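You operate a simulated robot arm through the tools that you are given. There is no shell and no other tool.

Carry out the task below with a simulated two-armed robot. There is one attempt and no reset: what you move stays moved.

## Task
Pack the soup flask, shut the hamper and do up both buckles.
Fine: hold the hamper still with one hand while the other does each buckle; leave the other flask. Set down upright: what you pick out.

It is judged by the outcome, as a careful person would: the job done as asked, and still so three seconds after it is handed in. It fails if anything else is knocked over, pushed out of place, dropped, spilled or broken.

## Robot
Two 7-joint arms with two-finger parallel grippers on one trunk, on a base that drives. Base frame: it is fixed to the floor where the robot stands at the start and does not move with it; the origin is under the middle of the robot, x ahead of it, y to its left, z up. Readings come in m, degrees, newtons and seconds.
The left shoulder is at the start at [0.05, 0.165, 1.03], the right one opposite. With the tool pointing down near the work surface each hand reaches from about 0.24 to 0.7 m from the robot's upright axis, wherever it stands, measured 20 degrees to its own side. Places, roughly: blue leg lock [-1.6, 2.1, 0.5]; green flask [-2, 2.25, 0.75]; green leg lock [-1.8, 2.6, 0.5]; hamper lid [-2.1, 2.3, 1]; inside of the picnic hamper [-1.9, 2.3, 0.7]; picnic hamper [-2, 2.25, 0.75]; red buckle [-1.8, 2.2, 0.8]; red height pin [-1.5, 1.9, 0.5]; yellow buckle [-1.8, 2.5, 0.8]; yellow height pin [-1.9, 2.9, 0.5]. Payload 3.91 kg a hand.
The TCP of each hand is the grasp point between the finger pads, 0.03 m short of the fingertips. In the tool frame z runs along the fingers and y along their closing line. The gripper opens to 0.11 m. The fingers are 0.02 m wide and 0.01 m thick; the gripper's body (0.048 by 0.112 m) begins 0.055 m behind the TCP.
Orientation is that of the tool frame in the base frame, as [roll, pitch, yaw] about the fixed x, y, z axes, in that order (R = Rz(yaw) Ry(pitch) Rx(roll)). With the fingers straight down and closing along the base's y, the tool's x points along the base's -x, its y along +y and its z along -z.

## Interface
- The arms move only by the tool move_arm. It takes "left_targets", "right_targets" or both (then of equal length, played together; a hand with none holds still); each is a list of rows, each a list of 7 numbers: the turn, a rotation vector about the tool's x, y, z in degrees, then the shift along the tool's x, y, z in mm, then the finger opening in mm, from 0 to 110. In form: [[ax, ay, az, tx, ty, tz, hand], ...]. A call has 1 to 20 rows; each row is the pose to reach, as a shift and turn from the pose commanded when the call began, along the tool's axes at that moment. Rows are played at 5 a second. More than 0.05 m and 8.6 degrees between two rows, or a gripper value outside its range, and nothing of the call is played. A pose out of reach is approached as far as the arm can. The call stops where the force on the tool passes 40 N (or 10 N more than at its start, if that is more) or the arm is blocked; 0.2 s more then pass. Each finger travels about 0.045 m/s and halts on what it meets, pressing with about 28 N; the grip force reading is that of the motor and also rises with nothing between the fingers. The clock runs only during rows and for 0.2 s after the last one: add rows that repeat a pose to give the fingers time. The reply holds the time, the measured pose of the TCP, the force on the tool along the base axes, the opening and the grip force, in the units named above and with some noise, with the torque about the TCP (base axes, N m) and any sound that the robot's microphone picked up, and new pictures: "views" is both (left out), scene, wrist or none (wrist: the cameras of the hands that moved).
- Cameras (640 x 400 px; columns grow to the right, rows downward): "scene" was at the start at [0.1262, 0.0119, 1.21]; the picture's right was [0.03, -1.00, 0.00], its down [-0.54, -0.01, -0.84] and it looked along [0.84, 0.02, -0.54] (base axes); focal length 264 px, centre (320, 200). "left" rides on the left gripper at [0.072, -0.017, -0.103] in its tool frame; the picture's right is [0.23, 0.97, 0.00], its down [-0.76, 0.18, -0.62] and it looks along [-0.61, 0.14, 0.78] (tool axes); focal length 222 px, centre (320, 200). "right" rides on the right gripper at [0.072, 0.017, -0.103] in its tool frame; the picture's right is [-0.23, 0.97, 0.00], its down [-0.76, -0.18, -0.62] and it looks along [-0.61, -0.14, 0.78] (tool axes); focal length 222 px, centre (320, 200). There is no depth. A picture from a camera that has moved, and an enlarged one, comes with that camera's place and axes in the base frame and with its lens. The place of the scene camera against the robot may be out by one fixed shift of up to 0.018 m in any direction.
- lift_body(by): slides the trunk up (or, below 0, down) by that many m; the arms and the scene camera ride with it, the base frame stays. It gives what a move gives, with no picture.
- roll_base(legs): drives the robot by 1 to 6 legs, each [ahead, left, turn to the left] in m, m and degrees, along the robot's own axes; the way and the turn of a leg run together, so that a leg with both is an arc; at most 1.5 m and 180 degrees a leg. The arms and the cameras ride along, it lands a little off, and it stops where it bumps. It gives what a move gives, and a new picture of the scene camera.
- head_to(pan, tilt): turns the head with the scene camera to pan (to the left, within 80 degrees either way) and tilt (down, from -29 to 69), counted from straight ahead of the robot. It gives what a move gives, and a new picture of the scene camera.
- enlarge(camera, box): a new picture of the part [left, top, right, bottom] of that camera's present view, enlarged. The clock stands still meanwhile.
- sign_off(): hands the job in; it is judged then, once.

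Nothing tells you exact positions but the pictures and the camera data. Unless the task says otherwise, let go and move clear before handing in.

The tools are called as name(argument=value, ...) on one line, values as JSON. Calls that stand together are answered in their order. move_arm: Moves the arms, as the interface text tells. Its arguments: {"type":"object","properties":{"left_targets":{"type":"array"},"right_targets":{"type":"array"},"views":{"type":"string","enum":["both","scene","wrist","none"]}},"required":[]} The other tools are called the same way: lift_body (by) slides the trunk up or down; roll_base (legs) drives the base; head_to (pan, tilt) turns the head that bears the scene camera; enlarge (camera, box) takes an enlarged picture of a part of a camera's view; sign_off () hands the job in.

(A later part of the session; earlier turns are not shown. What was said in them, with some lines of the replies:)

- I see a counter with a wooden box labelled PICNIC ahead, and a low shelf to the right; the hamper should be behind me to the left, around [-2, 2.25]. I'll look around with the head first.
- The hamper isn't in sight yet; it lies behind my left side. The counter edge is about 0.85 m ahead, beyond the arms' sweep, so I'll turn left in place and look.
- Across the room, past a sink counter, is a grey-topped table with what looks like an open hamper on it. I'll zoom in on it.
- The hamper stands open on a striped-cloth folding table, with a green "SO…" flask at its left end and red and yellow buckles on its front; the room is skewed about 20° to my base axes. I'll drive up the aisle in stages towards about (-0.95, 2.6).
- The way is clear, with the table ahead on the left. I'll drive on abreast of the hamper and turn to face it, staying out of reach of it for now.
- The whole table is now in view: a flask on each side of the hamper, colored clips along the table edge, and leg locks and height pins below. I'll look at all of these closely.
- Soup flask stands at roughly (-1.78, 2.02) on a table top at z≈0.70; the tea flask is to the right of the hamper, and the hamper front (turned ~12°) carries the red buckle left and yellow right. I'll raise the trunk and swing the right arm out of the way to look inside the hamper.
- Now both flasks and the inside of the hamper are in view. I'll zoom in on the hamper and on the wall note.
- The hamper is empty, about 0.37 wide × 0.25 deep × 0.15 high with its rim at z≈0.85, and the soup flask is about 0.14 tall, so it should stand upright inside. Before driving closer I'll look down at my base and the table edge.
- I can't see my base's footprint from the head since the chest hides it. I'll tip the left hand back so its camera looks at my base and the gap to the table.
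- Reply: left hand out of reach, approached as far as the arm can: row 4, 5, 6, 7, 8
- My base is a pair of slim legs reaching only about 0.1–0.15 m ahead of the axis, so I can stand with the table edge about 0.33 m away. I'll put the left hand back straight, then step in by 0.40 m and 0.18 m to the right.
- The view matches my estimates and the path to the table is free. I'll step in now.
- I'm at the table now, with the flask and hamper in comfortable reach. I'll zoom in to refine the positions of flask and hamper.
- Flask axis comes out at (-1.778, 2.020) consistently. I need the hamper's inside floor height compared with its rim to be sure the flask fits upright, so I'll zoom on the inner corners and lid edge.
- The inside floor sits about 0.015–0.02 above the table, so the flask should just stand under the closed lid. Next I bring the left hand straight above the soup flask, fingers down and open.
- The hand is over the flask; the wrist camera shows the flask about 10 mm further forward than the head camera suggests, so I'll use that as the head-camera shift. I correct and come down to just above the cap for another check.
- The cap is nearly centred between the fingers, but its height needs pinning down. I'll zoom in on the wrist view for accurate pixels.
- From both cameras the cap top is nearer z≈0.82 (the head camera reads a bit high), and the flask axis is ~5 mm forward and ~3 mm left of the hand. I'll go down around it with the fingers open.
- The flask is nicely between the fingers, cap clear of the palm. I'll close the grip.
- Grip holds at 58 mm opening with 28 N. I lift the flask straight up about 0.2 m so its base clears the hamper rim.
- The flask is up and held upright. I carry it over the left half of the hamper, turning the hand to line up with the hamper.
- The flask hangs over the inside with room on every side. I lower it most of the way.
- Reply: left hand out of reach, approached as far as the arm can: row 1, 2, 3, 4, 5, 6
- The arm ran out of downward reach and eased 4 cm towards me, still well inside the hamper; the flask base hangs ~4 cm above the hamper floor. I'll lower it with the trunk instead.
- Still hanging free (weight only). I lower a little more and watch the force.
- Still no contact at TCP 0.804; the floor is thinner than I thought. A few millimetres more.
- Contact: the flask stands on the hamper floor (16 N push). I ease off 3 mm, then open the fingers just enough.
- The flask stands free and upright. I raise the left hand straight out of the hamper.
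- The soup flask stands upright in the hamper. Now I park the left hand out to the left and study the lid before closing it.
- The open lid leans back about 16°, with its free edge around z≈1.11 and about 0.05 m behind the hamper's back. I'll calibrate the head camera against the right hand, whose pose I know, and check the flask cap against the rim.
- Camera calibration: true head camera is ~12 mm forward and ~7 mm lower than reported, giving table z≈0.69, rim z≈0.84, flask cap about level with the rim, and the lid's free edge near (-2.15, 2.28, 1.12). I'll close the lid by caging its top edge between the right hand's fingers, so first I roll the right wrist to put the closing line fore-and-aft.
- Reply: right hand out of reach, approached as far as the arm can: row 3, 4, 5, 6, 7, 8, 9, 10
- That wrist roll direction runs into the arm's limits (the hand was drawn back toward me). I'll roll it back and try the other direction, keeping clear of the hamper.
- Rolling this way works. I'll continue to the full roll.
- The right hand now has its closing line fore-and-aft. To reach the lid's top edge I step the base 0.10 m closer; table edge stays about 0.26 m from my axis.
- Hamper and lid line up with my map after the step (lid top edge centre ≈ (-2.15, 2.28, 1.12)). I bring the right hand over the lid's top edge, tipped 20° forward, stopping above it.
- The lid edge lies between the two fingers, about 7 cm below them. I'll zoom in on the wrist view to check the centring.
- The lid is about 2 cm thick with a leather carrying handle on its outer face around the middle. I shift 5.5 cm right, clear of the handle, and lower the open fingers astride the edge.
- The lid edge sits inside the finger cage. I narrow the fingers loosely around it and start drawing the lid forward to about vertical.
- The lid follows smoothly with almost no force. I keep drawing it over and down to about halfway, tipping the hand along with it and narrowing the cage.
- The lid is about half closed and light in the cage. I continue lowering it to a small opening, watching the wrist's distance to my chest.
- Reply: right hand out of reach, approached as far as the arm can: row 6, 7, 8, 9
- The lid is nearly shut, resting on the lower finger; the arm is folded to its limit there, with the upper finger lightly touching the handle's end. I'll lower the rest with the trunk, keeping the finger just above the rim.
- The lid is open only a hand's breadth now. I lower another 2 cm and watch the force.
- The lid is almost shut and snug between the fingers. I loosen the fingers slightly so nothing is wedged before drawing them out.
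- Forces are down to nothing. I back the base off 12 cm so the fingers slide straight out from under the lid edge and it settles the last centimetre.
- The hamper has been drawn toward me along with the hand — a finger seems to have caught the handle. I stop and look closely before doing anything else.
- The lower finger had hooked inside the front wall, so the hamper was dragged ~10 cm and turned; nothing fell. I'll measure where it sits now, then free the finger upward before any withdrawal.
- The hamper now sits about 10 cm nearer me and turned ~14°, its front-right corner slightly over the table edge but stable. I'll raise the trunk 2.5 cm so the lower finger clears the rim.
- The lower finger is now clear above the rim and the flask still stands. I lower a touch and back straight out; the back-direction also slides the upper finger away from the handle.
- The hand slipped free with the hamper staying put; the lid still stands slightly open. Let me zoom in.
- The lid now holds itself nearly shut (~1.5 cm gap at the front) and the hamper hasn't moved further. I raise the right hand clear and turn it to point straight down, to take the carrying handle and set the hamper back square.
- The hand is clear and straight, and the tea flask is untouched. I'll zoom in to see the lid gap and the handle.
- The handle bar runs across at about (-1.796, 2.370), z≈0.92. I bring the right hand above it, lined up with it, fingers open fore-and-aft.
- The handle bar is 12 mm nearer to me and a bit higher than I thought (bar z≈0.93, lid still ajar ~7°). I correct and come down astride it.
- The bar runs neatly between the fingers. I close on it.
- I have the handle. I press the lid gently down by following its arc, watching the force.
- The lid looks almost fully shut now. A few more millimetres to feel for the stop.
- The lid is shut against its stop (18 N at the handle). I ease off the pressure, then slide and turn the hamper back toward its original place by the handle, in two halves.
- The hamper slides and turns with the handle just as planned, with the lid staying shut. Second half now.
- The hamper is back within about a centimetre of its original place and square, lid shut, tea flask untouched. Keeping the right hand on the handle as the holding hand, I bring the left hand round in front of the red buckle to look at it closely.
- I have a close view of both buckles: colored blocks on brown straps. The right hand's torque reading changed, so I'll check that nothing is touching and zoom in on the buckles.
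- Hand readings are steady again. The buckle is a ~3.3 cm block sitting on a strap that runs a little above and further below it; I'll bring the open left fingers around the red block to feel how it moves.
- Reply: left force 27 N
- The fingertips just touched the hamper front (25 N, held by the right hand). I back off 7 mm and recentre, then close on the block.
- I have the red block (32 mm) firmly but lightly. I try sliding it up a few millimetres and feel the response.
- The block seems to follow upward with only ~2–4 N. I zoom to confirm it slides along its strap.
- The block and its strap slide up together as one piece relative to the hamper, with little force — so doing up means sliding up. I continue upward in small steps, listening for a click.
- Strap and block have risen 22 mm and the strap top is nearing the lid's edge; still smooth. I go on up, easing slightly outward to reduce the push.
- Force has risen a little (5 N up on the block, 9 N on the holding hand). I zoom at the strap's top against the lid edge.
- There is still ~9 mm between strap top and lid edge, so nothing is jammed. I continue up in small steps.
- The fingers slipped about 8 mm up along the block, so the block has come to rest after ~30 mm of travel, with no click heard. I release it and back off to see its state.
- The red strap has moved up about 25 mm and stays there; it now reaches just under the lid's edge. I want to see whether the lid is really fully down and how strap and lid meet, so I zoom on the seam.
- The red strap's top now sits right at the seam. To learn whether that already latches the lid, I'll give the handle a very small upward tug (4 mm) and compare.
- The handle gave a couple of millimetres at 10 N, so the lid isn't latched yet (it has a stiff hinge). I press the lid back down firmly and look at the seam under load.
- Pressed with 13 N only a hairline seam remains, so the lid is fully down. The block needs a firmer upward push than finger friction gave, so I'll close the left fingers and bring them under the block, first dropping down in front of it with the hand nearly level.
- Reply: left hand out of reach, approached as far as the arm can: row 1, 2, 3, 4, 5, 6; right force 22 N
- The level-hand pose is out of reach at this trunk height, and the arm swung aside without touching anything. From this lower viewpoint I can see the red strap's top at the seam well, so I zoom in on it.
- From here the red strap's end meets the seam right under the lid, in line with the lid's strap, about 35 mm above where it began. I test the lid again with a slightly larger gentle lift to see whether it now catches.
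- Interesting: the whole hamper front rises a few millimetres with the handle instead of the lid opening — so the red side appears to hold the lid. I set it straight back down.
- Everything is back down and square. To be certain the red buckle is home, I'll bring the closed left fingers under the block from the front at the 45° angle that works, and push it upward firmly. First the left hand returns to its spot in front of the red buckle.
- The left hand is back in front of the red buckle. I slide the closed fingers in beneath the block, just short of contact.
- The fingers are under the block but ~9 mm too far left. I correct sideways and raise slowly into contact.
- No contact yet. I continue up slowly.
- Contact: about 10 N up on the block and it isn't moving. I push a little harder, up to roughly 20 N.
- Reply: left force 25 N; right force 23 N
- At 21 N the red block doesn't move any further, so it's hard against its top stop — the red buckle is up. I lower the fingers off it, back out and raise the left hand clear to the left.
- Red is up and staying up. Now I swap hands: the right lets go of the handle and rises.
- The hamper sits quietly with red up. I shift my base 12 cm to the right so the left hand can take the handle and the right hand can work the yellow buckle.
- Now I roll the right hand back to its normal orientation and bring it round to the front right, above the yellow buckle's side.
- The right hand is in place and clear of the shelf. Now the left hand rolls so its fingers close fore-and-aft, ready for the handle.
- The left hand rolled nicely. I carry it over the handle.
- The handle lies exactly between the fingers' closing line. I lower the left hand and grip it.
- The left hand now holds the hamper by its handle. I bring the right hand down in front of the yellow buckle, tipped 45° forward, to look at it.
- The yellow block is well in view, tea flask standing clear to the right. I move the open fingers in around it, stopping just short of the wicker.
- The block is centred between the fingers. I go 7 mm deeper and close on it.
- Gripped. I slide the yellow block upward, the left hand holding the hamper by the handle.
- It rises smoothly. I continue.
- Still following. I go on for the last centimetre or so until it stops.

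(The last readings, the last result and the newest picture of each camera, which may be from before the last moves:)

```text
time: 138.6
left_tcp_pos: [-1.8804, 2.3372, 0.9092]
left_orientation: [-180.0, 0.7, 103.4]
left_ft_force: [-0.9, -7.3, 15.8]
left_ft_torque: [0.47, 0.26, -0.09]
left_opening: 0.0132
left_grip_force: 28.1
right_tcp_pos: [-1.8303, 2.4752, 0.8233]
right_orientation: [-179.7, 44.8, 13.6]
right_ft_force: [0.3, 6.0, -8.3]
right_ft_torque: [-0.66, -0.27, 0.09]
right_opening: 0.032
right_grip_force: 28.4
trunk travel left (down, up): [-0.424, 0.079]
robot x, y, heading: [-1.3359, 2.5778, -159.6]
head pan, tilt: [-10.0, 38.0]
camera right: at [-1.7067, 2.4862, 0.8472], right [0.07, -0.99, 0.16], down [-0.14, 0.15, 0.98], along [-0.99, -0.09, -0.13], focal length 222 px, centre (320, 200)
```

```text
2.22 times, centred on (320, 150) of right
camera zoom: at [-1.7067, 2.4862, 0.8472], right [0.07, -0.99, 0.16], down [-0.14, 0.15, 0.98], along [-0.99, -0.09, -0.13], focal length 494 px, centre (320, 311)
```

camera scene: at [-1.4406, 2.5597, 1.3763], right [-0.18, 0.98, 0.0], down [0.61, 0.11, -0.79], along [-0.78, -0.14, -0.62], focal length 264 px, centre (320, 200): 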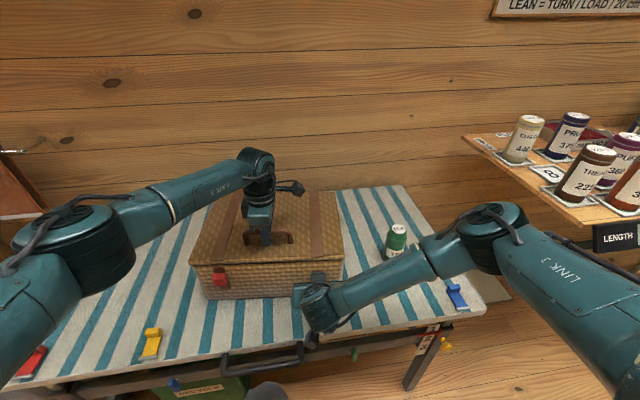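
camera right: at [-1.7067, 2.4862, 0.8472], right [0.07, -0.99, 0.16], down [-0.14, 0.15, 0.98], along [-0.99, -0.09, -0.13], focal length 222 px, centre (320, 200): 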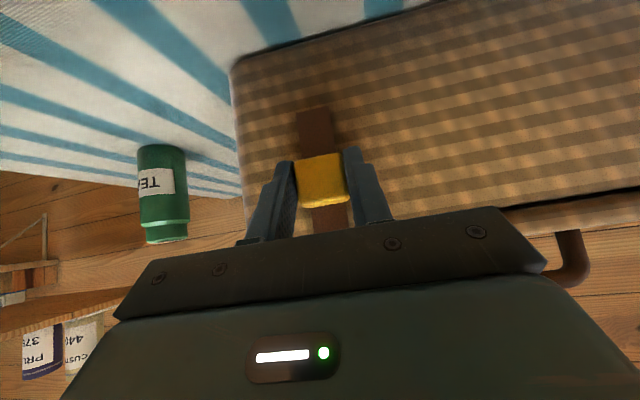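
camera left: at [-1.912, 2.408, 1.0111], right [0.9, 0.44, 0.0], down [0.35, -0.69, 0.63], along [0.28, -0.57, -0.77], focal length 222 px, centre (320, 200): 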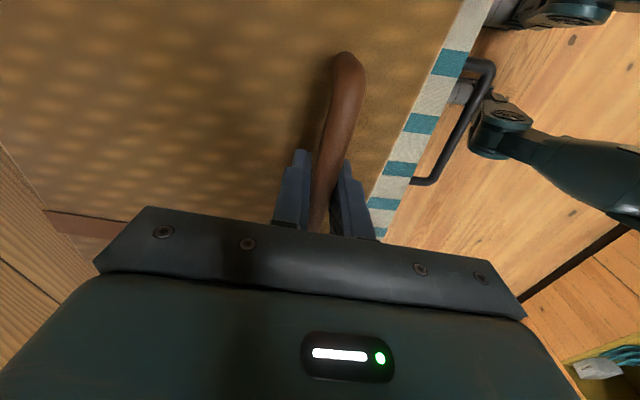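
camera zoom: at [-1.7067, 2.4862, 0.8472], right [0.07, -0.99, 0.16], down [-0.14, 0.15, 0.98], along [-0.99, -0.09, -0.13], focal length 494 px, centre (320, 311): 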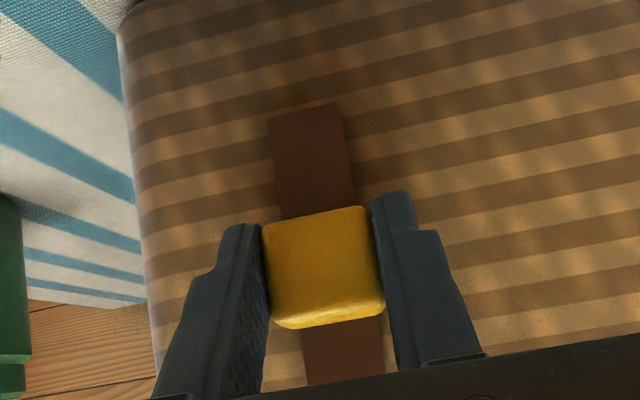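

It has stopped the same way red did. I release, back off and compare both buckles.

move_arm(right_targets=[[0, 0, 0, 0, 0, 0, 44], [0, 0, 0, 0, 0, 0, 60], [0, 0, 0, 0, 0, 0, 70], [0, 0, 0, 8, 0, -20, 70], [0, 0, 0, 30, 0, -50, 70], [0, 0, 0, 55, 0, -75, 70], [0, 0, 0, 80, -20, -90, 70]])

enlarge(camera="scene", box=[170, 170, 370, 320])

enlarge(camera="right", box=[240, 20, 640, 240])

```text
time: 140.2
left_tcp_pos: [-1.8781, 2.3396, 0.9077]
left_orientation: [179.9, 0.7, 103.3]
left_ft_force: [-0.2, 2.7, 0.0]
left_ft_torque: [-0.01, 0.0, 0.21]
left_opening: 0.0133
left_grip_force: 27.7
right_tcp_pos: [-1.7191, 2.5207, 0.8326]
right_orientation: [-179.7, 45.0, 13.4]
right_ft_force: [0.1, -0.6, -0.2]
right_ft_torque: [-0.01, 0.04, 0.0]
right_opening: 0.0699
right_grip_force: 0.0
trunk travel left (down, up): [-0.424, 0.079]
robot x, y, heading: [-1.3377, 2.5792, -159.6]
head pan, tilt: [-10.0, 38.0]
camera scene: at [-1.4413, 2.5594, 1.3762], right [-0.18, 0.98, 0.0], down [0.61, 0.11, -0.79], along [-0.78, -0.14, -0.62], focal length 264 px, centre (320, 200)
camera right: at [-1.5939, 2.5329, 0.8549], right [0.07, -0.99, 0.16], down [-0.14, 0.15, 0.98], along [-0.99, -0.09, -0.12], focal length 222 px, centre (320, 200)
```

scene: 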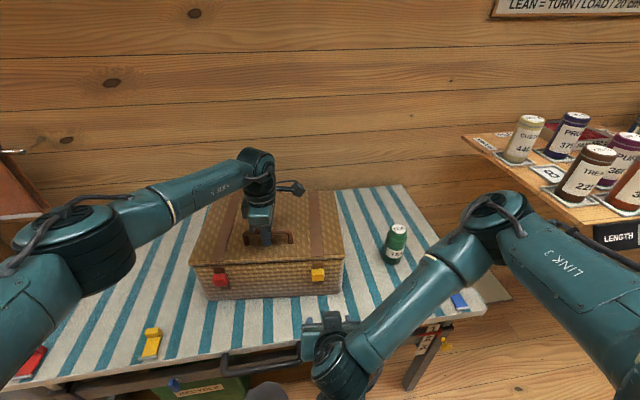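
right: 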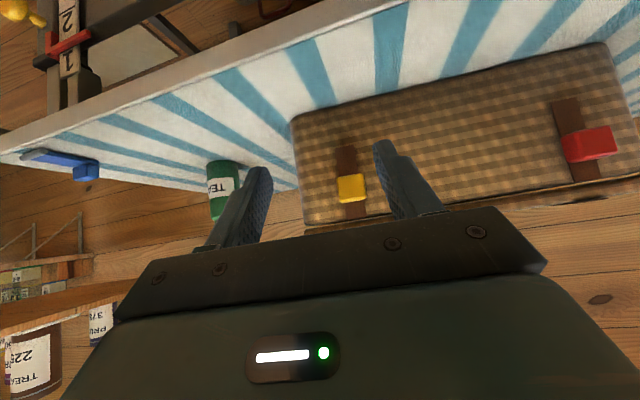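

```text
2.67 times, centred on (270, 245) of scene
camera zoom: at [-1.4413, 2.5594, 1.3762], right [-0.18, 0.98, 0.0], down [0.61, 0.11, -0.79], along [-0.78, -0.14, -0.62], focal length 704 px, centre (453, 80)
```

zoom: 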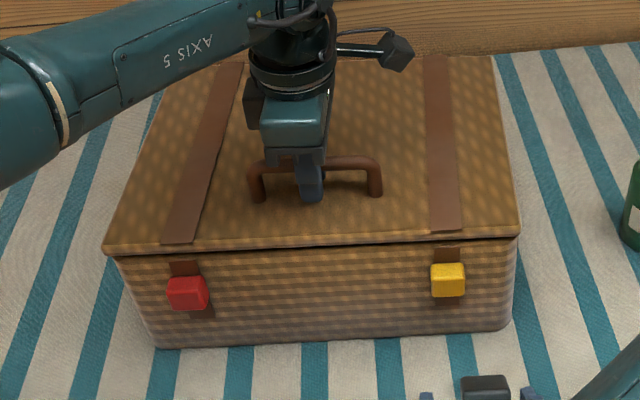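

```text
1.60 times, centred on (440, 130) of right
camera zoom: at [-1.5939, 2.5329, 0.8549], right [0.07, -0.99, 0.16], down [-0.14, 0.15, 0.98], along [-0.99, -0.09, -0.12], focal length 355 px, centre (128, 312)
```

zoom: 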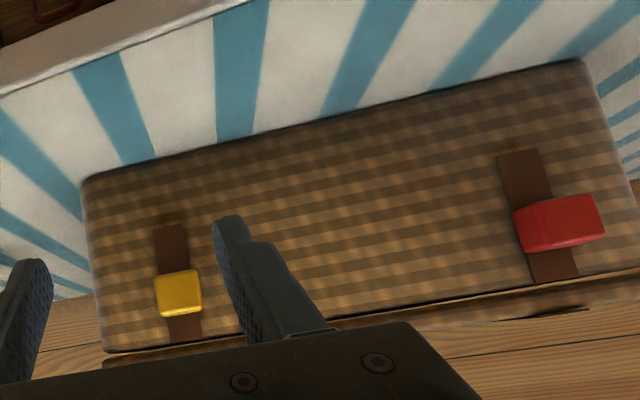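

Both straps now reach the seam evenly. As with red, I'll confirm yellow is hard against its stop by pushing it up from beneath with closed fingers.

move_arm(right_targets=[[0, 0, 0, 7.5, 10.6, 33, 40], [0, 0, 0, 14.9, 21.2, 66.5, 16], [0, 0, 0, 14.9, 21.2, 66.5, 2], [0, 0, 0, -2, 21.1, 84, 2], [0, 0, 0, -20, 21, 101, 2], [0, 0, 0, -37.4, 20.9, 118.8, 2], [0, 0, 0, -37.4, 20.9, 118.8, 2]], views="wrist")

enlarge(camera="right", box=[200, 60, 440, 240])

```text
time: 141.8
left_tcp_pos: [-1.8792, 2.3383, 0.9084]
left_orientation: [180.0, 0.8, 103.3]
left_ft_force: [0.5, 3.8, -0.5]
left_ft_torque: [0.04, 0.02, 0.21]
left_opening: 0.0135
left_grip_force: 28.3
right_tcp_pos: [-1.8227, 2.4746, 0.775]
right_orientation: [-179.7, 45.0, 13.4]
right_ft_force: [-0.4, 0.5, -0.1]
right_ft_torque: [0.01, 0.02, 0.0]
right_opening: 0.0
right_grip_force: 28.1
trunk travel left (down, up): [-0.424, 0.079]
robot x, y, heading: [-1.3372, 2.5747, -159.5]
head pan, tilt: [-10.0, 38.0]
camera right: at [-1.6983, 2.4861, 0.7975], right [0.07, -0.99, 0.16], down [-0.14, 0.15, 0.98], along [-0.99, -0.09, -0.12], focal length 222 px, centre (320, 200)
```

right: 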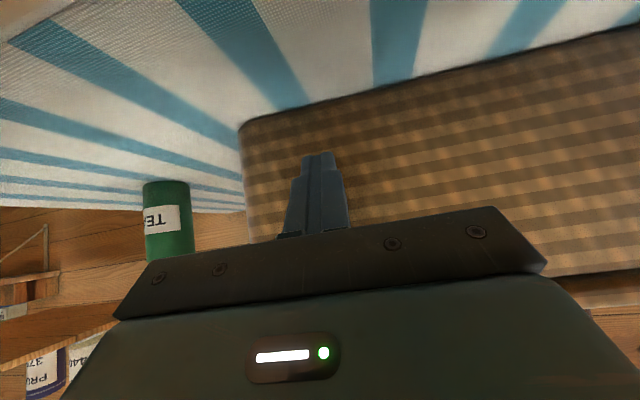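

```text
2.22 times, centred on (320, 150) of right
camera zoom: at [-1.6983, 2.4861, 0.7975], right [0.07, -0.99, 0.16], down [-0.14, 0.15, 0.98], along [-0.99, -0.09, -0.12], focal length 494 px, centre (320, 311)
```

zoom: 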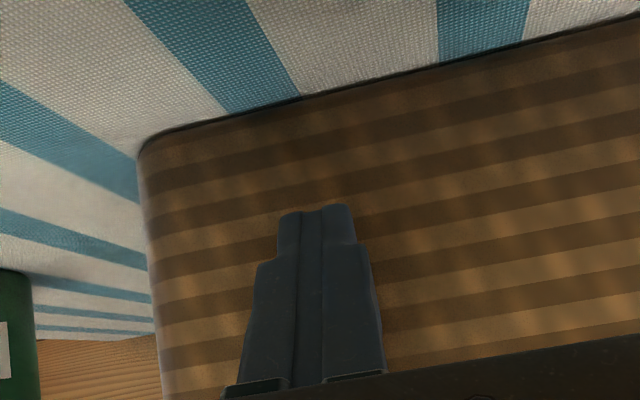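

Fingers are under the yellow block. I raise into contact.

move_arm(right_targets=[[0, 0, 0, -5, 0, -5, 2], [0, 0, 0, -10, 0, -10, 2], [0, 0, 0, -13, 0, -13, 2], [0, 0, 0, -16, 0, -16, 2], [0, 0, 0, -18, 0, -18, 2], [0, 0, 0, -20, 0, -20, 2]], views="wrist")

```text
time: 143.2
left_tcp_pos: [-1.8797, 2.3381, 0.9078]
left_orientation: [179.9, 0.7, 103.2]
left_ft_force: [0.4, 4.1, 0.7]
left_ft_torque: [0.1, 0.02, 0.17]
left_opening: 0.0134
left_grip_force: 27.9
right_tcp_pos: [-1.8206, 2.4772, 0.8018]
right_orientation: [-179.7, 44.9, 13.6]
right_ft_force: [1.1, 0.8, -3.4]
right_ft_torque: [0.0, -0.06, -0.01]
right_opening: 0.0
right_grip_force: 27.9
trunk travel left (down, up): [-0.424, 0.079]
robot x, y, heading: [-1.3351, 2.5745, -159.7]
head pan, tilt: [-10.0, 38.0]
camera right: at [-1.6964, 2.4882, 0.8247], right [0.07, -0.99, 0.16], down [-0.14, 0.15, 0.98], along [-0.99, -0.09, -0.13], focal length 222 px, centre (320, 200)
```

right: 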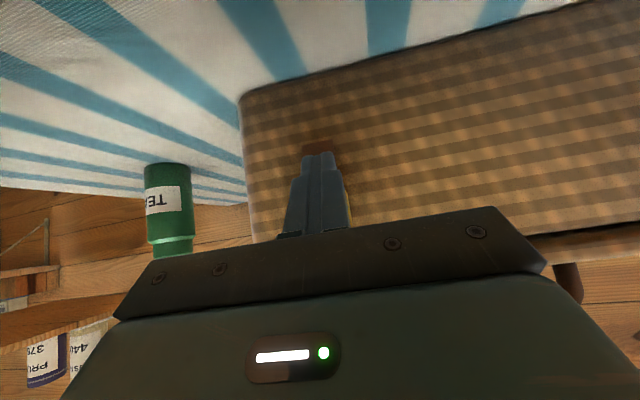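

Light contact now. I press on up to roughly 20 N.

move_arm(right_targets=[[0, 0, 0, -1.4, 0, -1.4, 2], [0, 0, 0, -2.8, 0, -2.8, 2], [0, 0, 0, -4.2, 0, -4.2, 2], [0, 0, 0, -5.2, 0, -5.2, 2], [0, 0, 0, -5.2, 0, -5.2, 2]], views="wrist")

```text
time: 144.4
left_tcp_pos: [-1.8799, 2.3375, 0.9094]
left_orientation: [-179.8, 0.8, 103.4]
left_ft_force: [-9.2, -4.8, 9.3]
left_ft_torque: [0.58, 0.2, 0.36]
left_opening: 0.0134
left_grip_force: 28.3
right_tcp_pos: [-1.8218, 2.4769, 0.8068]
right_orientation: [-179.6, 44.5, 13.6]
right_ft_force: [8.5, 8.1, -15.3]
right_ft_torque: [0.21, -0.32, -0.1]
right_opening: 0.0
right_grip_force: 28.0
trunk travel left (down, up): [-0.424, 0.079]
robot x, y, heading: [-1.3344, 2.5744, -159.5]
head pan, tilt: [-10.0, 38.0]
camera right: at [-1.6961, 2.4879, 0.831], right [0.07, -0.99, 0.15], down [-0.14, 0.14, 0.98], along [-0.99, -0.09, -0.13], focal length 222 px, centre (320, 200)
```

right: 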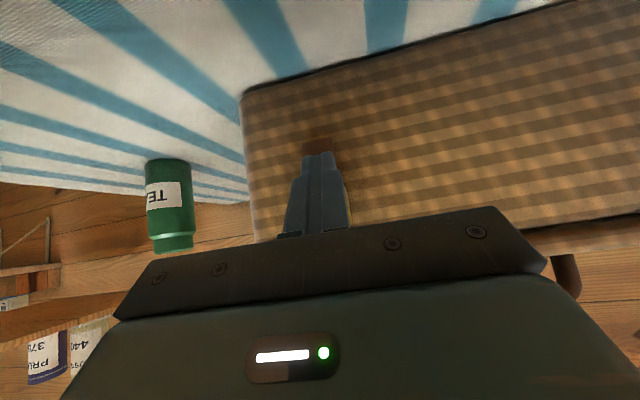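

Yellow also stands firm at its stop (15 N, same height as red). I lower the fingers, back out, and then test the closed lid with a small tug on the handle while watching the seam.

move_arm(right_targets=[[0, 0, 0, 5.3, 0, 5.3, 2], [0, 0, 0, 11, 0, 11, 2], [0, 0, 0, 30, 0, -8, 2], [0, 0, 0, 49, 0, -27, 2], [0, 0, 0, 68, 0, -46, 2], [0, 0, 0, 68, 0, -46, 2]], views="wrist")

enlarge(camera="right", box=[230, 60, 430, 240])

move_arm(left_targets=[[0, 0, 0, 0, 0, -2, 6], [0, 0, 0, 0, 0, -4, 6], [0, 0, 0, 0, 0, -6, 6], [0, 0, 0, 0, 0, -6, 6]], views="none")

enlarge(camera="right", box=[230, 60, 430, 240])

```text
time: 145.8
left_tcp_pos: [-1.8785, 2.3377, 0.9074]
left_orientation: [180.0, 0.6, 103.4]
left_ft_force: [1.8, -5.5, 0.6]
left_ft_torque: [-0.18, -0.06, 0.5]
left_opening: 0.0135
left_grip_force: 28.3
right_tcp_pos: [-1.7431, 2.4937, 0.795]
right_orientation: [-179.6, 45.0, 13.5]
right_ft_force: [0.4, 0.3, -0.3]
right_ft_torque: [0.02, 0.0, 0.03]
right_opening: 0.0
right_grip_force: 28.2
trunk travel left (down, up): [-0.424, 0.079]
robot x, y, heading: [-1.3358, 2.5768, -159.6]
head pan, tilt: [-10.0, 38.0]
camera right: at [-1.6181, 2.5061, 0.8178], right [0.07, -0.99, 0.16], down [-0.14, 0.15, 0.98], along [-0.99, -0.09, -0.12], focal length 222 px, centre (320, 200)
```

right: 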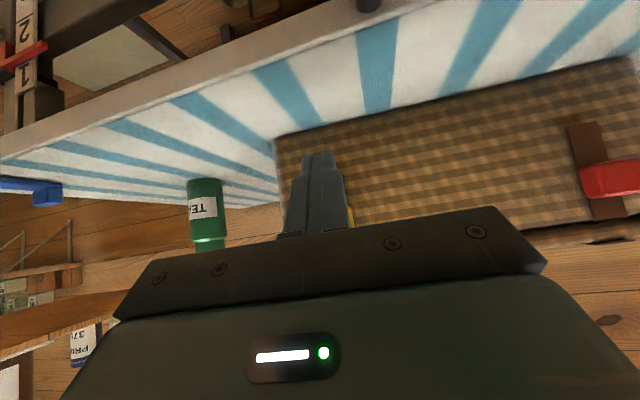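

```text
2.22 times, centred on (330, 150) of right
camera zoom: at [-1.6181, 2.5061, 0.8178], right [0.07, -0.99, 0.16], down [-0.14, 0.15, 0.98], along [-0.99, -0.09, -0.12], focal length 494 px, centre (298, 311)
```

zoom: 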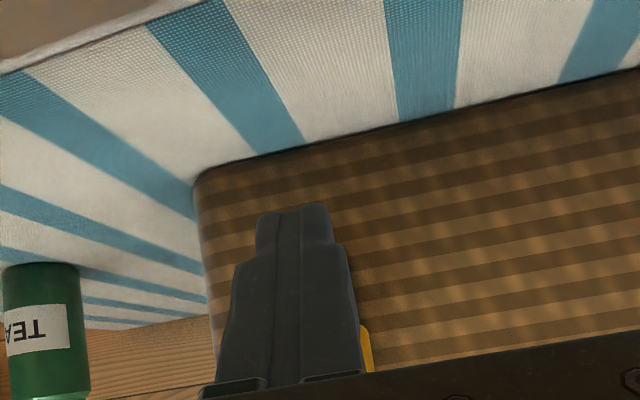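

```text
time: 146.8
left_tcp_pos: [-1.8792, 2.3372, 0.9133]
left_orientation: [179.8, 0.7, 103.2]
left_ft_force: [-0.6, 0.2, 0.6]
left_ft_torque: [-0.28, -0.17, 0.11]
left_opening: 0.0134
left_grip_force: 27.9
right_tcp_pos: [-1.7435, 2.4942, 0.7952]
right_orientation: [-179.7, 44.9, 13.5]
right_ft_force: [-0.2, -0.8, 0.1]
right_ft_torque: [0.02, 0.0, -0.02]
right_opening: 0.0002
right_grip_force: 28.0
trunk travel left (down, up): [-0.424, 0.079]
robot x, y, heading: [-1.3359, 2.5753, -159.4]
head pan, tilt: [-10.0, 38.0]
```

```text
2.22 times, centred on (330, 150) of right
camera zoom: at [-1.6189, 2.506, 0.8176], right [0.07, -0.99, 0.16], down [-0.14, 0.15, 0.98], along [-0.99, -0.09, -0.13], focal length 494 px, centre (298, 311)
```

zoom: 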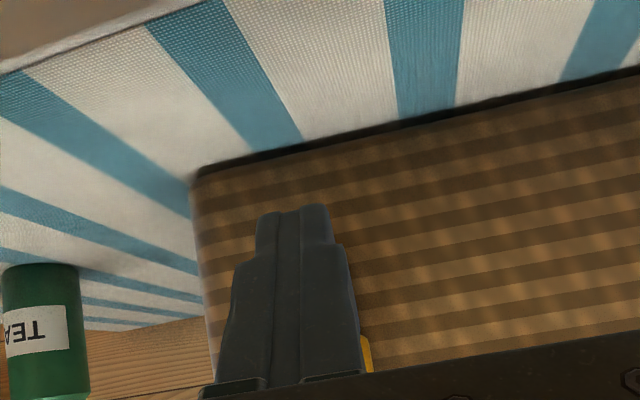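

The front of the hamper lifts as one with the lid — the lid no longer opens, so the buckles hold it. I take another reading and then set it straight back down.

move_arm(left_targets=[[0, 0, 0, 0, 0, 0, 6], [0, 0, 0, 0, 0, 0, 6]], views="scene")

enlarge(camera="scene", box=[170, 170, 370, 320])

```text
time: 147.4
left_tcp_pos: [-1.8796, 2.338, 0.9147]
left_orientation: [179.9, 0.8, 103.3]
left_ft_force: [-0.5, 0.7, -9.4]
left_ft_torque: [0.14, 0.01, 0.2]
left_opening: 0.0138
left_grip_force: 27.9
right_tcp_pos: [-1.744, 2.4943, 0.7949]
right_orientation: [-179.7, 44.9, 13.4]
right_ft_force: [-0.6, -0.6, 0.0]
right_ft_torque: [0.02, -0.01, -0.01]
right_opening: 0.0
right_grip_force: 27.6
trunk travel left (down, up): [-0.424, 0.079]
robot x, y, heading: [-1.336, 2.572, -159.8]
head pan, tilt: [-10.0, 38.0]
camera scene: at [-1.4421, 2.5587, 1.3762], right [-0.18, 0.98, 0.0], down [0.61, 0.11, -0.79], along [-0.77, -0.14, -0.62], focal length 264 px, centre (320, 200)
```

scene: 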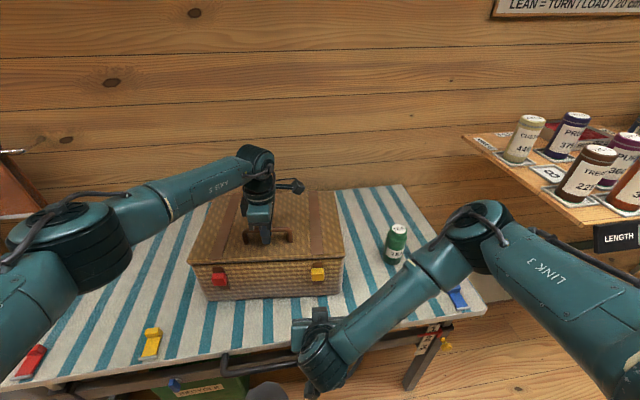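

```text
2.67 times, centred on (270, 245) of scene
camera zoom: at [-1.4421, 2.5587, 1.3762], right [-0.18, 0.98, 0.0], down [0.61, 0.11, -0.79], along [-0.77, -0.14, -0.62], focal length 704 px, centre (453, 80)
```

zoom: 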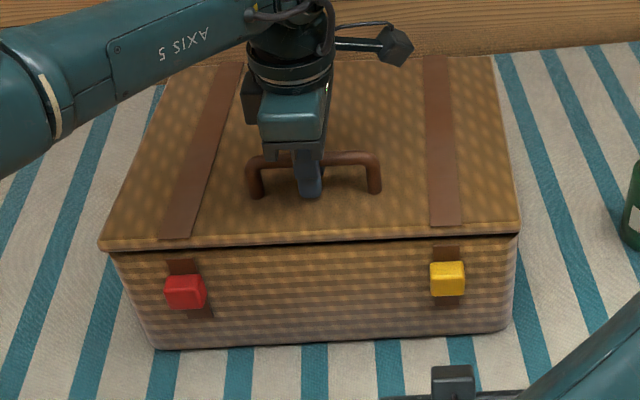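

The lid stays latched while ~9 N only lifts the hamper's front a few millimetres. I set it down gently, let go of the handle, and raise the left hand.

move_arm(left_targets=[[0, 0, 0, 0, 0, 2, 6], [0, 0, 0, 0, 0, 4, 6], [0, 0, 0, 0, 0, 6, 6], [0, 0, 0, 0, 0, 6.5, 6], [0, 0, 0, 0, 0, 6.5, 20], [0, 0, 0, 0, 0, 6.5, 40], [0, 0, 0, 0, 0, 6.5, 56], [0, 0, 0, 0, 0, -25, 56], [0, 0, 0, 0, 0, -65, 56], [0, 0, 0, 0, 0, -105, 56], [0, 0, 0, 0, 0, -135, 56]])

enlarge(camera="scene", box=[170, 170, 370, 320])

```text
time: 149.8
left_tcp_pos: [-1.8797, 2.3404, 1.0509]
left_orientation: [179.9, 0.7, 103.4]
left_ft_force: [0.0, 0.4, 0.5]
left_ft_torque: [-0.02, -0.02, -0.01]
left_opening: 0.0561
left_grip_force: 0.1
right_tcp_pos: [-1.7428, 2.4945, 0.7954]
right_orientation: [-179.8, 44.9, 13.5]
right_ft_force: [-0.4, -0.7, 0.4]
right_ft_torque: [0.0, -0.01, 0.0]
right_opening: 0.0001
right_grip_force: 28.2
trunk travel left (down, up): [-0.424, 0.079]
robot x, y, heading: [-1.3328, 2.5739, -159.7]
head pan, tilt: [-10.0, 38.0]
camera scene: at [-1.4409, 2.5593, 1.3763], right [-0.18, 0.98, 0.0], down [0.61, 0.11, -0.79], along [-0.78, -0.14, -0.62], focal length 264 px, centre (320, 200)
camera left: at [-1.9135, 2.4094, 1.1523], right [0.9, 0.45, 0.0], down [0.35, -0.69, 0.63], along [0.28, -0.57, -0.77], focal length 222 px, centre (320, 200)
```

scene: 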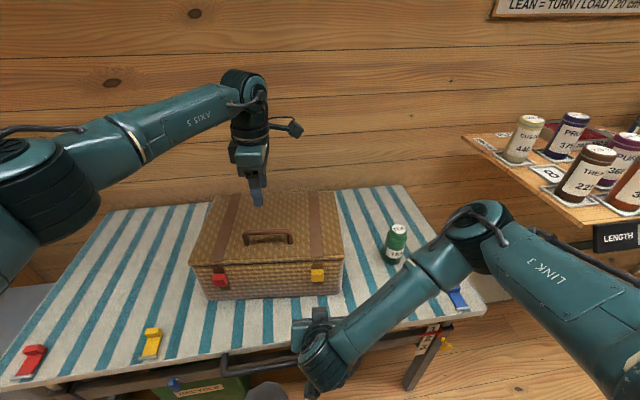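
left: 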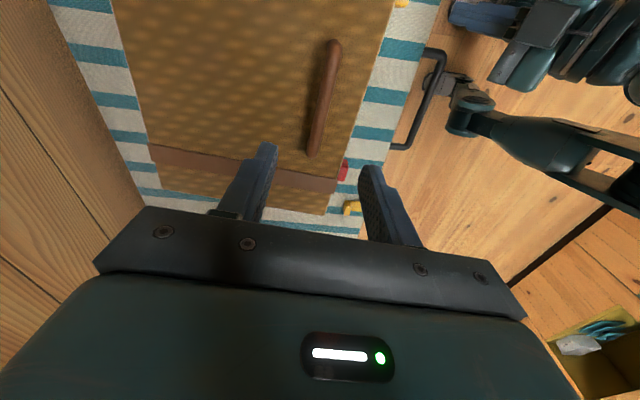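

```text
2.67 times, centred on (270, 245) of scene
camera zoom: at [-1.4409, 2.5593, 1.3763], right [-0.18, 0.98, 0.0], down [0.61, 0.11, -0.79], along [-0.78, -0.14, -0.62], focal length 704 px, centre (453, 80)
```

zoom: 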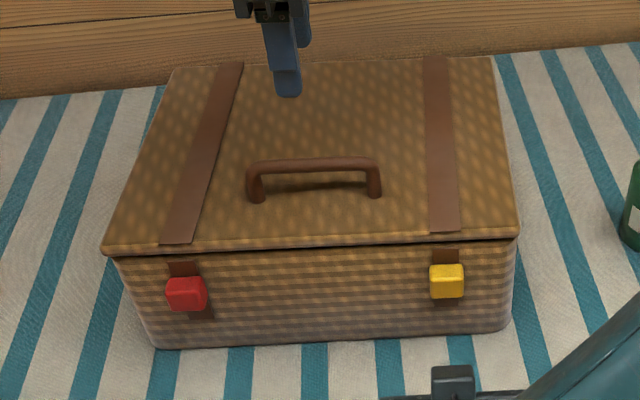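

Both buckles are up, the lid is shut and the tea flask stands where it was. I draw the right hand back and up, clear of the hamper.

move_arm(right_targets=[[0, 0, 0, 21.2, 0, -21.2, 2], [0, 0, 0, 42.4, 0, -42.4, 2], [0, 8, 0, 21.2, -10, -63.6, 10], [0, 16, 0, -3.5, -20, -88.4, 25], [0, 24, 0, -28.3, -30, -113, 40], [0, 32, 0, -53, -40, -137.9, 50], [0, 40, 0, -77.8, -50, -162.6, 50], [0, 45, 0, -99, -60, -183.8, 50]], views="scene")

move_arm(left_targets=[[0, 0, 0, -15, 15, -20, 56], [0, 0, 0, -45, 30, -35, 56], [0, 0, 0, -80, 45, -45, 56], [0, 0, 0, -115, 60, -50, 56], [0, 0, 0, -150, 75, -50, 56], [0, 0, 0, -185, 90, -50, 56]], views="scene")

```text
time: 151.6
left_tcp_pos: [-1.8812, 2.3398, 1.0493]
left_orientation: [180.0, 0.7, 103.5]
left_ft_force: [-0.8, 0.8, -0.2]
left_ft_torque: [0.01, 0.0, -0.04]
left_opening: 0.0561
left_grip_force: 0.1
right_tcp_pos: [-1.7004, 2.5659, 0.9948]
right_orientation: [-179.8, -0.1, 13.4]
right_ft_force: [0.2, -0.1, 0.0]
right_ft_torque: [0.0, -0.01, 0.0]
right_opening: 0.0501
right_grip_force: 0.0
trunk travel left (down, up): [-0.424, 0.079]
robot x, y, heading: [-1.3357, 2.5782, -159.7]
head pan, tilt: [-10.0, 38.0]
camera scene: at [-1.441, 2.5593, 1.3763], right [-0.18, 0.98, 0.0], down [0.61, 0.11, -0.79], along [-0.78, -0.14, -0.62], focal length 264 px, centre (320, 200)
```

scene: 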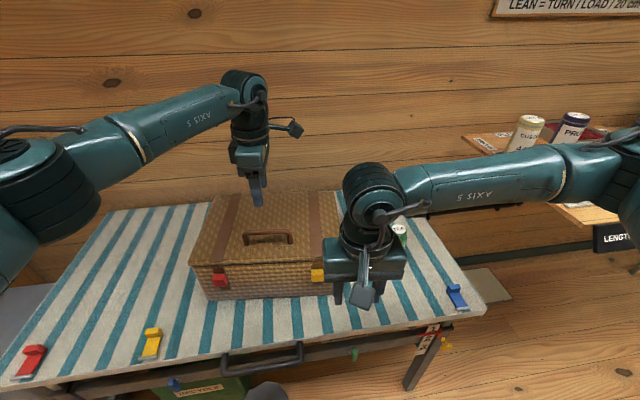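

```text
time: 153.0
left_tcp_pos: [-1.7493, 2.1814, 1.101]
left_orientation: [-180.0, 0.6, 103.3]
left_ft_force: [0.4, -0.5, 0.1]
left_ft_torque: [0.02, 0.01, 0.01]
left_opening: 0.0557
left_grip_force: 0.1
right_tcp_pos: [-1.7004, 2.5639, 0.995]
right_orientation: [-179.8, -0.1, 13.2]
right_ft_force: [-1.2, 0.1, -0.2]
right_ft_torque: [0.03, 0.01, -0.01]
right_opening: 0.0503
right_grip_force: 0.1
trunk travel left (down, up): [-0.424, 0.079]
robot x, y, heading: [-1.3365, 2.5778, -159.7]
head pan, tilt: [-10.0, 38.0]
camera scene: at [-1.4406, 2.5586, 1.3764], right [-0.18, 0.98, 0.0], down [0.61, 0.11, -0.79], along [-0.78, -0.14, -0.62], focal length 264 px, centre (320, 200)
```

scene: 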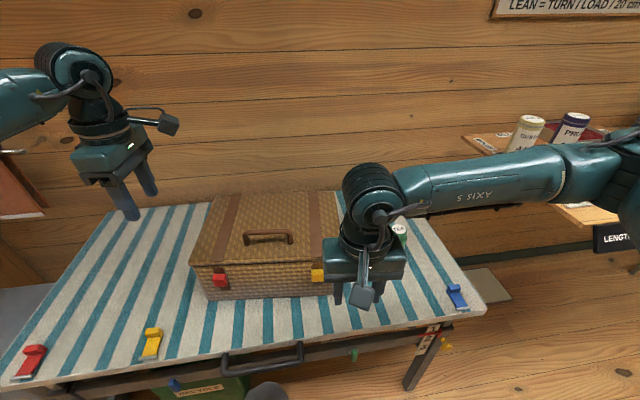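

Both hands are free. I back the base off 30 cm and take a careful last look at everything.

roll_base(legs=[[-0.3, 0, 0]])

head_to(pan=5, tilt=35)

enlarge(camera="scene", box=[230, 130, 430, 260])

enlarge(camera="scene", box=[290, 170, 390, 240])

```text
time: 155.1
left_tcp_pos: [-1.4685, 2.2854, 1.1021]
left_orientation: [-180.0, 0.7, 103.2]
left_ft_force: [0.6, 0.8, 1.0]
left_ft_torque: [0.0, 0.0, 0.02]
left_opening: 0.056
left_grip_force: 0.0
right_tcp_pos: [-1.4206, 2.6691, 0.9943]
right_orientation: [-179.7, 0.0, 13.1]
right_ft_force: [0.0, -0.2, -0.1]
right_ft_torque: [0.0, 0.03, -0.01]
right_opening: 0.0499
right_grip_force: 0.0
trunk travel left (down, up): [-0.424, 0.079]
robot x, y, heading: [-1.0572, 2.6754, -159.9]
head pan, tilt: [-10.0, 38.0]
camera scene: at [-1.1596, 2.663, 1.3764], right [-0.18, 0.98, 0.0], down [0.61, 0.11, -0.79], along [-0.78, -0.14, -0.62], focal length 264 px, centre (320, 200)
```

scene: 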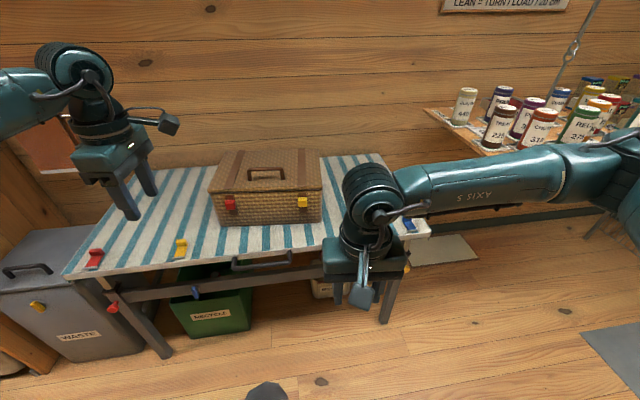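

```text
time: 155.8
left_tcp_pos: [-1.4693, 2.2847, 1.1011]
left_orientation: [-180.0, 0.7, 103.3]
left_ft_force: [0.6, -0.2, -0.9]
left_ft_torque: [-0.01, 0.01, -0.03]
left_opening: 0.0562
left_grip_force: 0.1
right_tcp_pos: [-1.4194, 2.6685, 0.9936]
right_orientation: [-179.8, -0.2, 13.1]
right_ft_force: [-0.3, 0.0, 0.5]
right_ft_torque: [0.01, 0.0, 0.0]
right_opening: 0.0501
right_grip_force: 0.1
trunk travel left (down, up): [-0.424, 0.079]
robot x, y, heading: [-1.0544, 2.6803, -159.9]
head pan, tilt: [5.0, 35.0]
camera scene: at [-1.1549, 2.6407, 1.3808], right [-0.42, 0.91, 0.0], down [0.52, 0.24, -0.82], along [-0.74, -0.35, -0.57], focal length 264 px, centre (320, 200)
```

scene: 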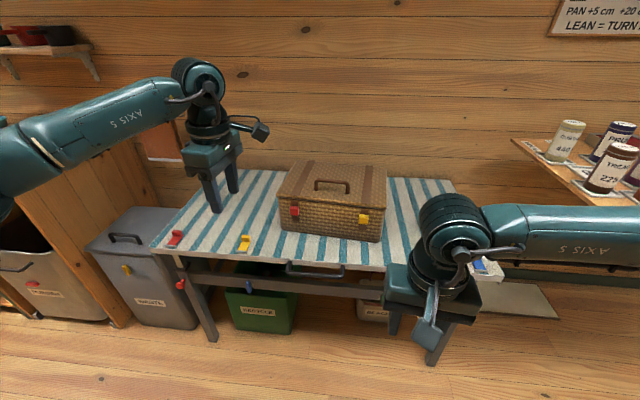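

```text
3.08 times, centred on (330, 195) of scene
camera zoom: at [-1.1549, 2.6407, 1.3808], right [-0.42, 0.91, 0.0], down [0.52, 0.24, -0.82], along [-0.74, -0.35, -0.57], focal length 812 px, centre (289, 215)
```

zoom: 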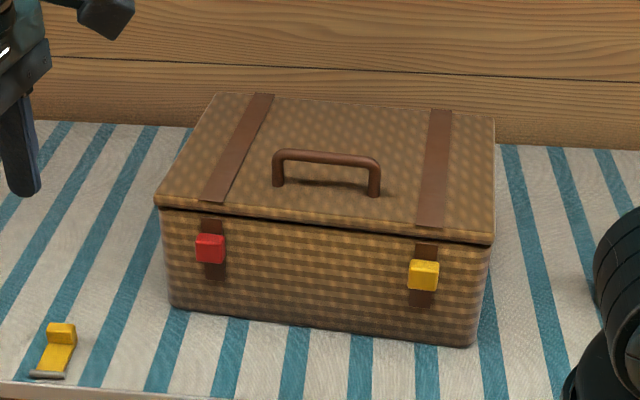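

```text
5.71 times, centred on (340, 205) of scene
camera zoom: at [-1.1549, 2.6407, 1.3808], right [-0.42, 0.91, 0.0], down [0.52, 0.24, -0.82], along [-0.74, -0.35, -0.57], focal length 1509 px, centre (206, 171)
```

zoom: 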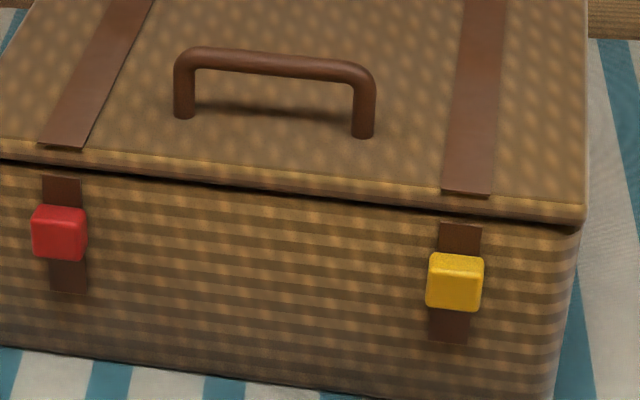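

Hamper shut, straps up on both sides, table fittings untouched. The right arm hides the tea flask from here, so I back off a little more to confirm it.

roll_base(legs=[[-0.15, -0.3, 0]])

head_to(pan=20, tilt=30)

enlarge(camera="scene", box=[220, 120, 460, 280])

```text
time: 159.0
left_tcp_pos: [-1.4299, 2.6146, 1.1018]
left_orientation: [-180.0, 0.7, 103.2]
left_ft_force: [-0.6, -0.1, -1.0]
left_ft_torque: [0.01, 0.0, -0.01]
left_opening: 0.0562
left_grip_force: 0.0
right_tcp_pos: [-1.3813, 2.9998, 0.993]
right_orientation: [-179.8, -0.1, 13.2]
right_ft_force: [0.6, 0.4, 0.1]
right_ft_torque: [0.0, 0.03, 0.03]
right_opening: 0.0502
right_grip_force: 0.1
trunk travel left (down, up): [-0.424, 0.079]
robot x, y, heading: [-1.0186, 3.0072, -159.8]
head pan, tilt: [5.0, 35.0]
camera scene: at [-1.1168, 2.9709, 1.3809], right [-0.43, 0.91, 0.0], down [0.52, 0.24, -0.82], along [-0.74, -0.35, -0.57], focal length 264 px, centre (320, 200)
```

scene: 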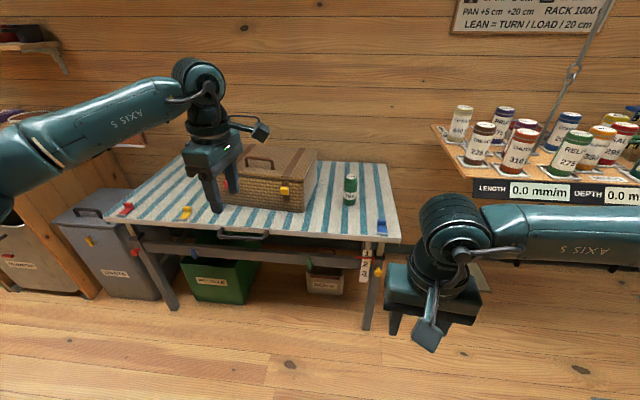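

```text
time: 159.8
left_tcp_pos: [-1.4306, 2.6146, 1.1009]
left_orientation: [-180.0, 0.7, 103.2]
left_ft_force: [0.4, 0.1, 0.1]
left_ft_torque: [0.0, -0.03, 0.04]
left_opening: 0.0558
left_grip_force: 0.0
right_tcp_pos: [-1.3808, 2.9988, 0.9942]
right_orientation: [-179.8, -0.1, 13.2]
right_ft_force: [0.0, -0.1, 0.1]
right_ft_torque: [0.0, 0.0, -0.01]
right_opening: 0.0503
right_grip_force: 0.1
trunk travel left (down, up): [-0.424, 0.079]
robot x, y, heading: [-1.0202, 3.0053, -159.7]
head pan, tilt: [20.0, 30.0]
camera scene: at [-1.1063, 2.9498, 1.3886], right [-0.64, 0.76, 0.0], down [0.38, 0.32, -0.87], along [-0.66, -0.56, -0.5], focal length 264 px, centre (320, 200)
```

scene: 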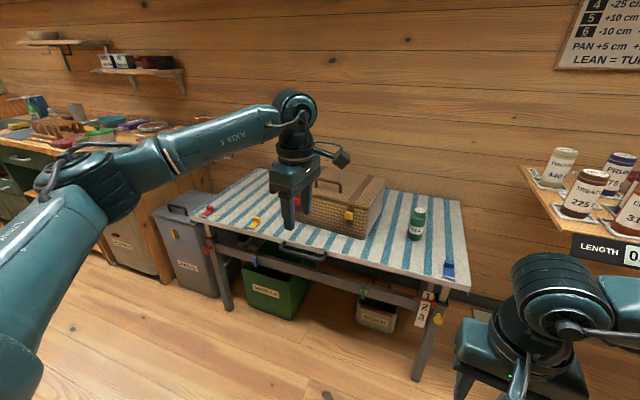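

```text
2.50 times, centred on (340, 200) of scene
camera zoom: at [-1.1063, 2.9498, 1.3886], right [-0.64, 0.76, 0.0], down [0.38, 0.32, -0.87], along [-0.66, -0.56, -0.5], focal length 660 px, centre (270, 200)
```

zoom: 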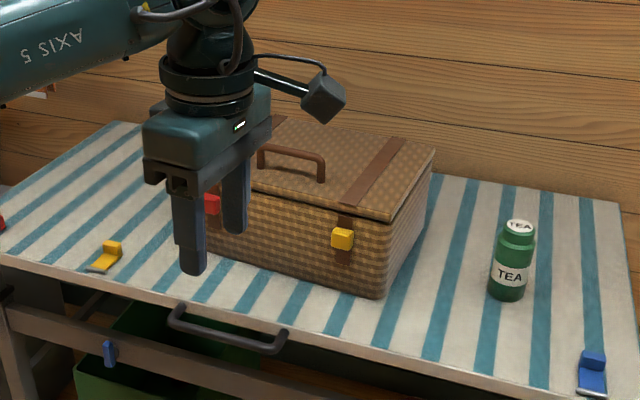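

The tea flask stands untouched. From here I can see the side seam of the lid, so I zoom in to judge how closely it's shut.

enlarge(camera="scene", box=[330, 165, 400, 240])

```text
5.33 times, centred on (365, 202) of scene
camera zoom: at [-1.1063, 2.9498, 1.3886], right [-0.64, 0.76, 0.0], down [0.38, 0.32, -0.87], along [-0.66, -0.56, -0.5], focal length 1408 px, centre (80, 187)
```

zoom: 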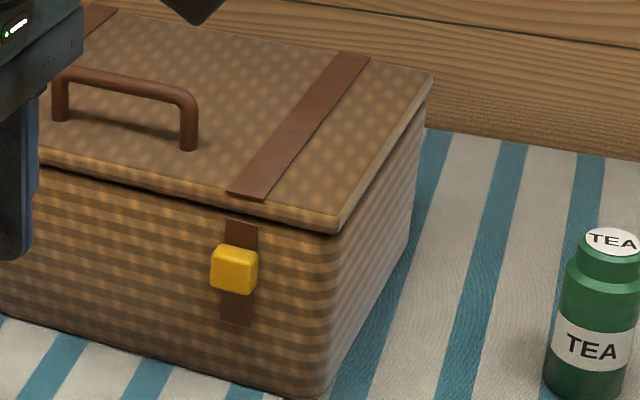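

The soup flask was set upright in the hamper, the lid is shut and both buckles are up and holding; the tea flask and the table fittings are as they were. The hamper got dragged while I was closing the lid, but it is back within about a centimetre of where it stood. Both hands are free and clear, so I hand the job in.

sign_off()

```text
The job is handed in.
```

I handed the job in with the soup flask packed in the hamper, the lid shut and both buckles slid up. The lid hid the flask once it was closed, so I couldn't check that it is still upright.

- **Flask:** I set it down upright in the left half of the hamper. It was still standing when I last saw it, just before the lid closed.
- **Hamper was dragged:** while I drew my hand out from under the lid, a finger caught inside the front wall. That pulled the hamper about 10 cm toward me and turned it about 14°, with one corner over the table edge. Nothing fell. I moved it back by its handle to within about a centimetre of where it stood.
- **Buckles:** for each one, one hand held the hamper by its handle while the other slid the buckle up until it stopped. I heard no click. Tugging the handle with about 10 N lifted the front of the hamper and did not open the lid, so I take them as fastened.
- **Lid:** only a hairline seam, about 3 mm, remains at the front.
- **Everything else:** the tea flask is standing where it was, and the table clips and fittings look untouched.
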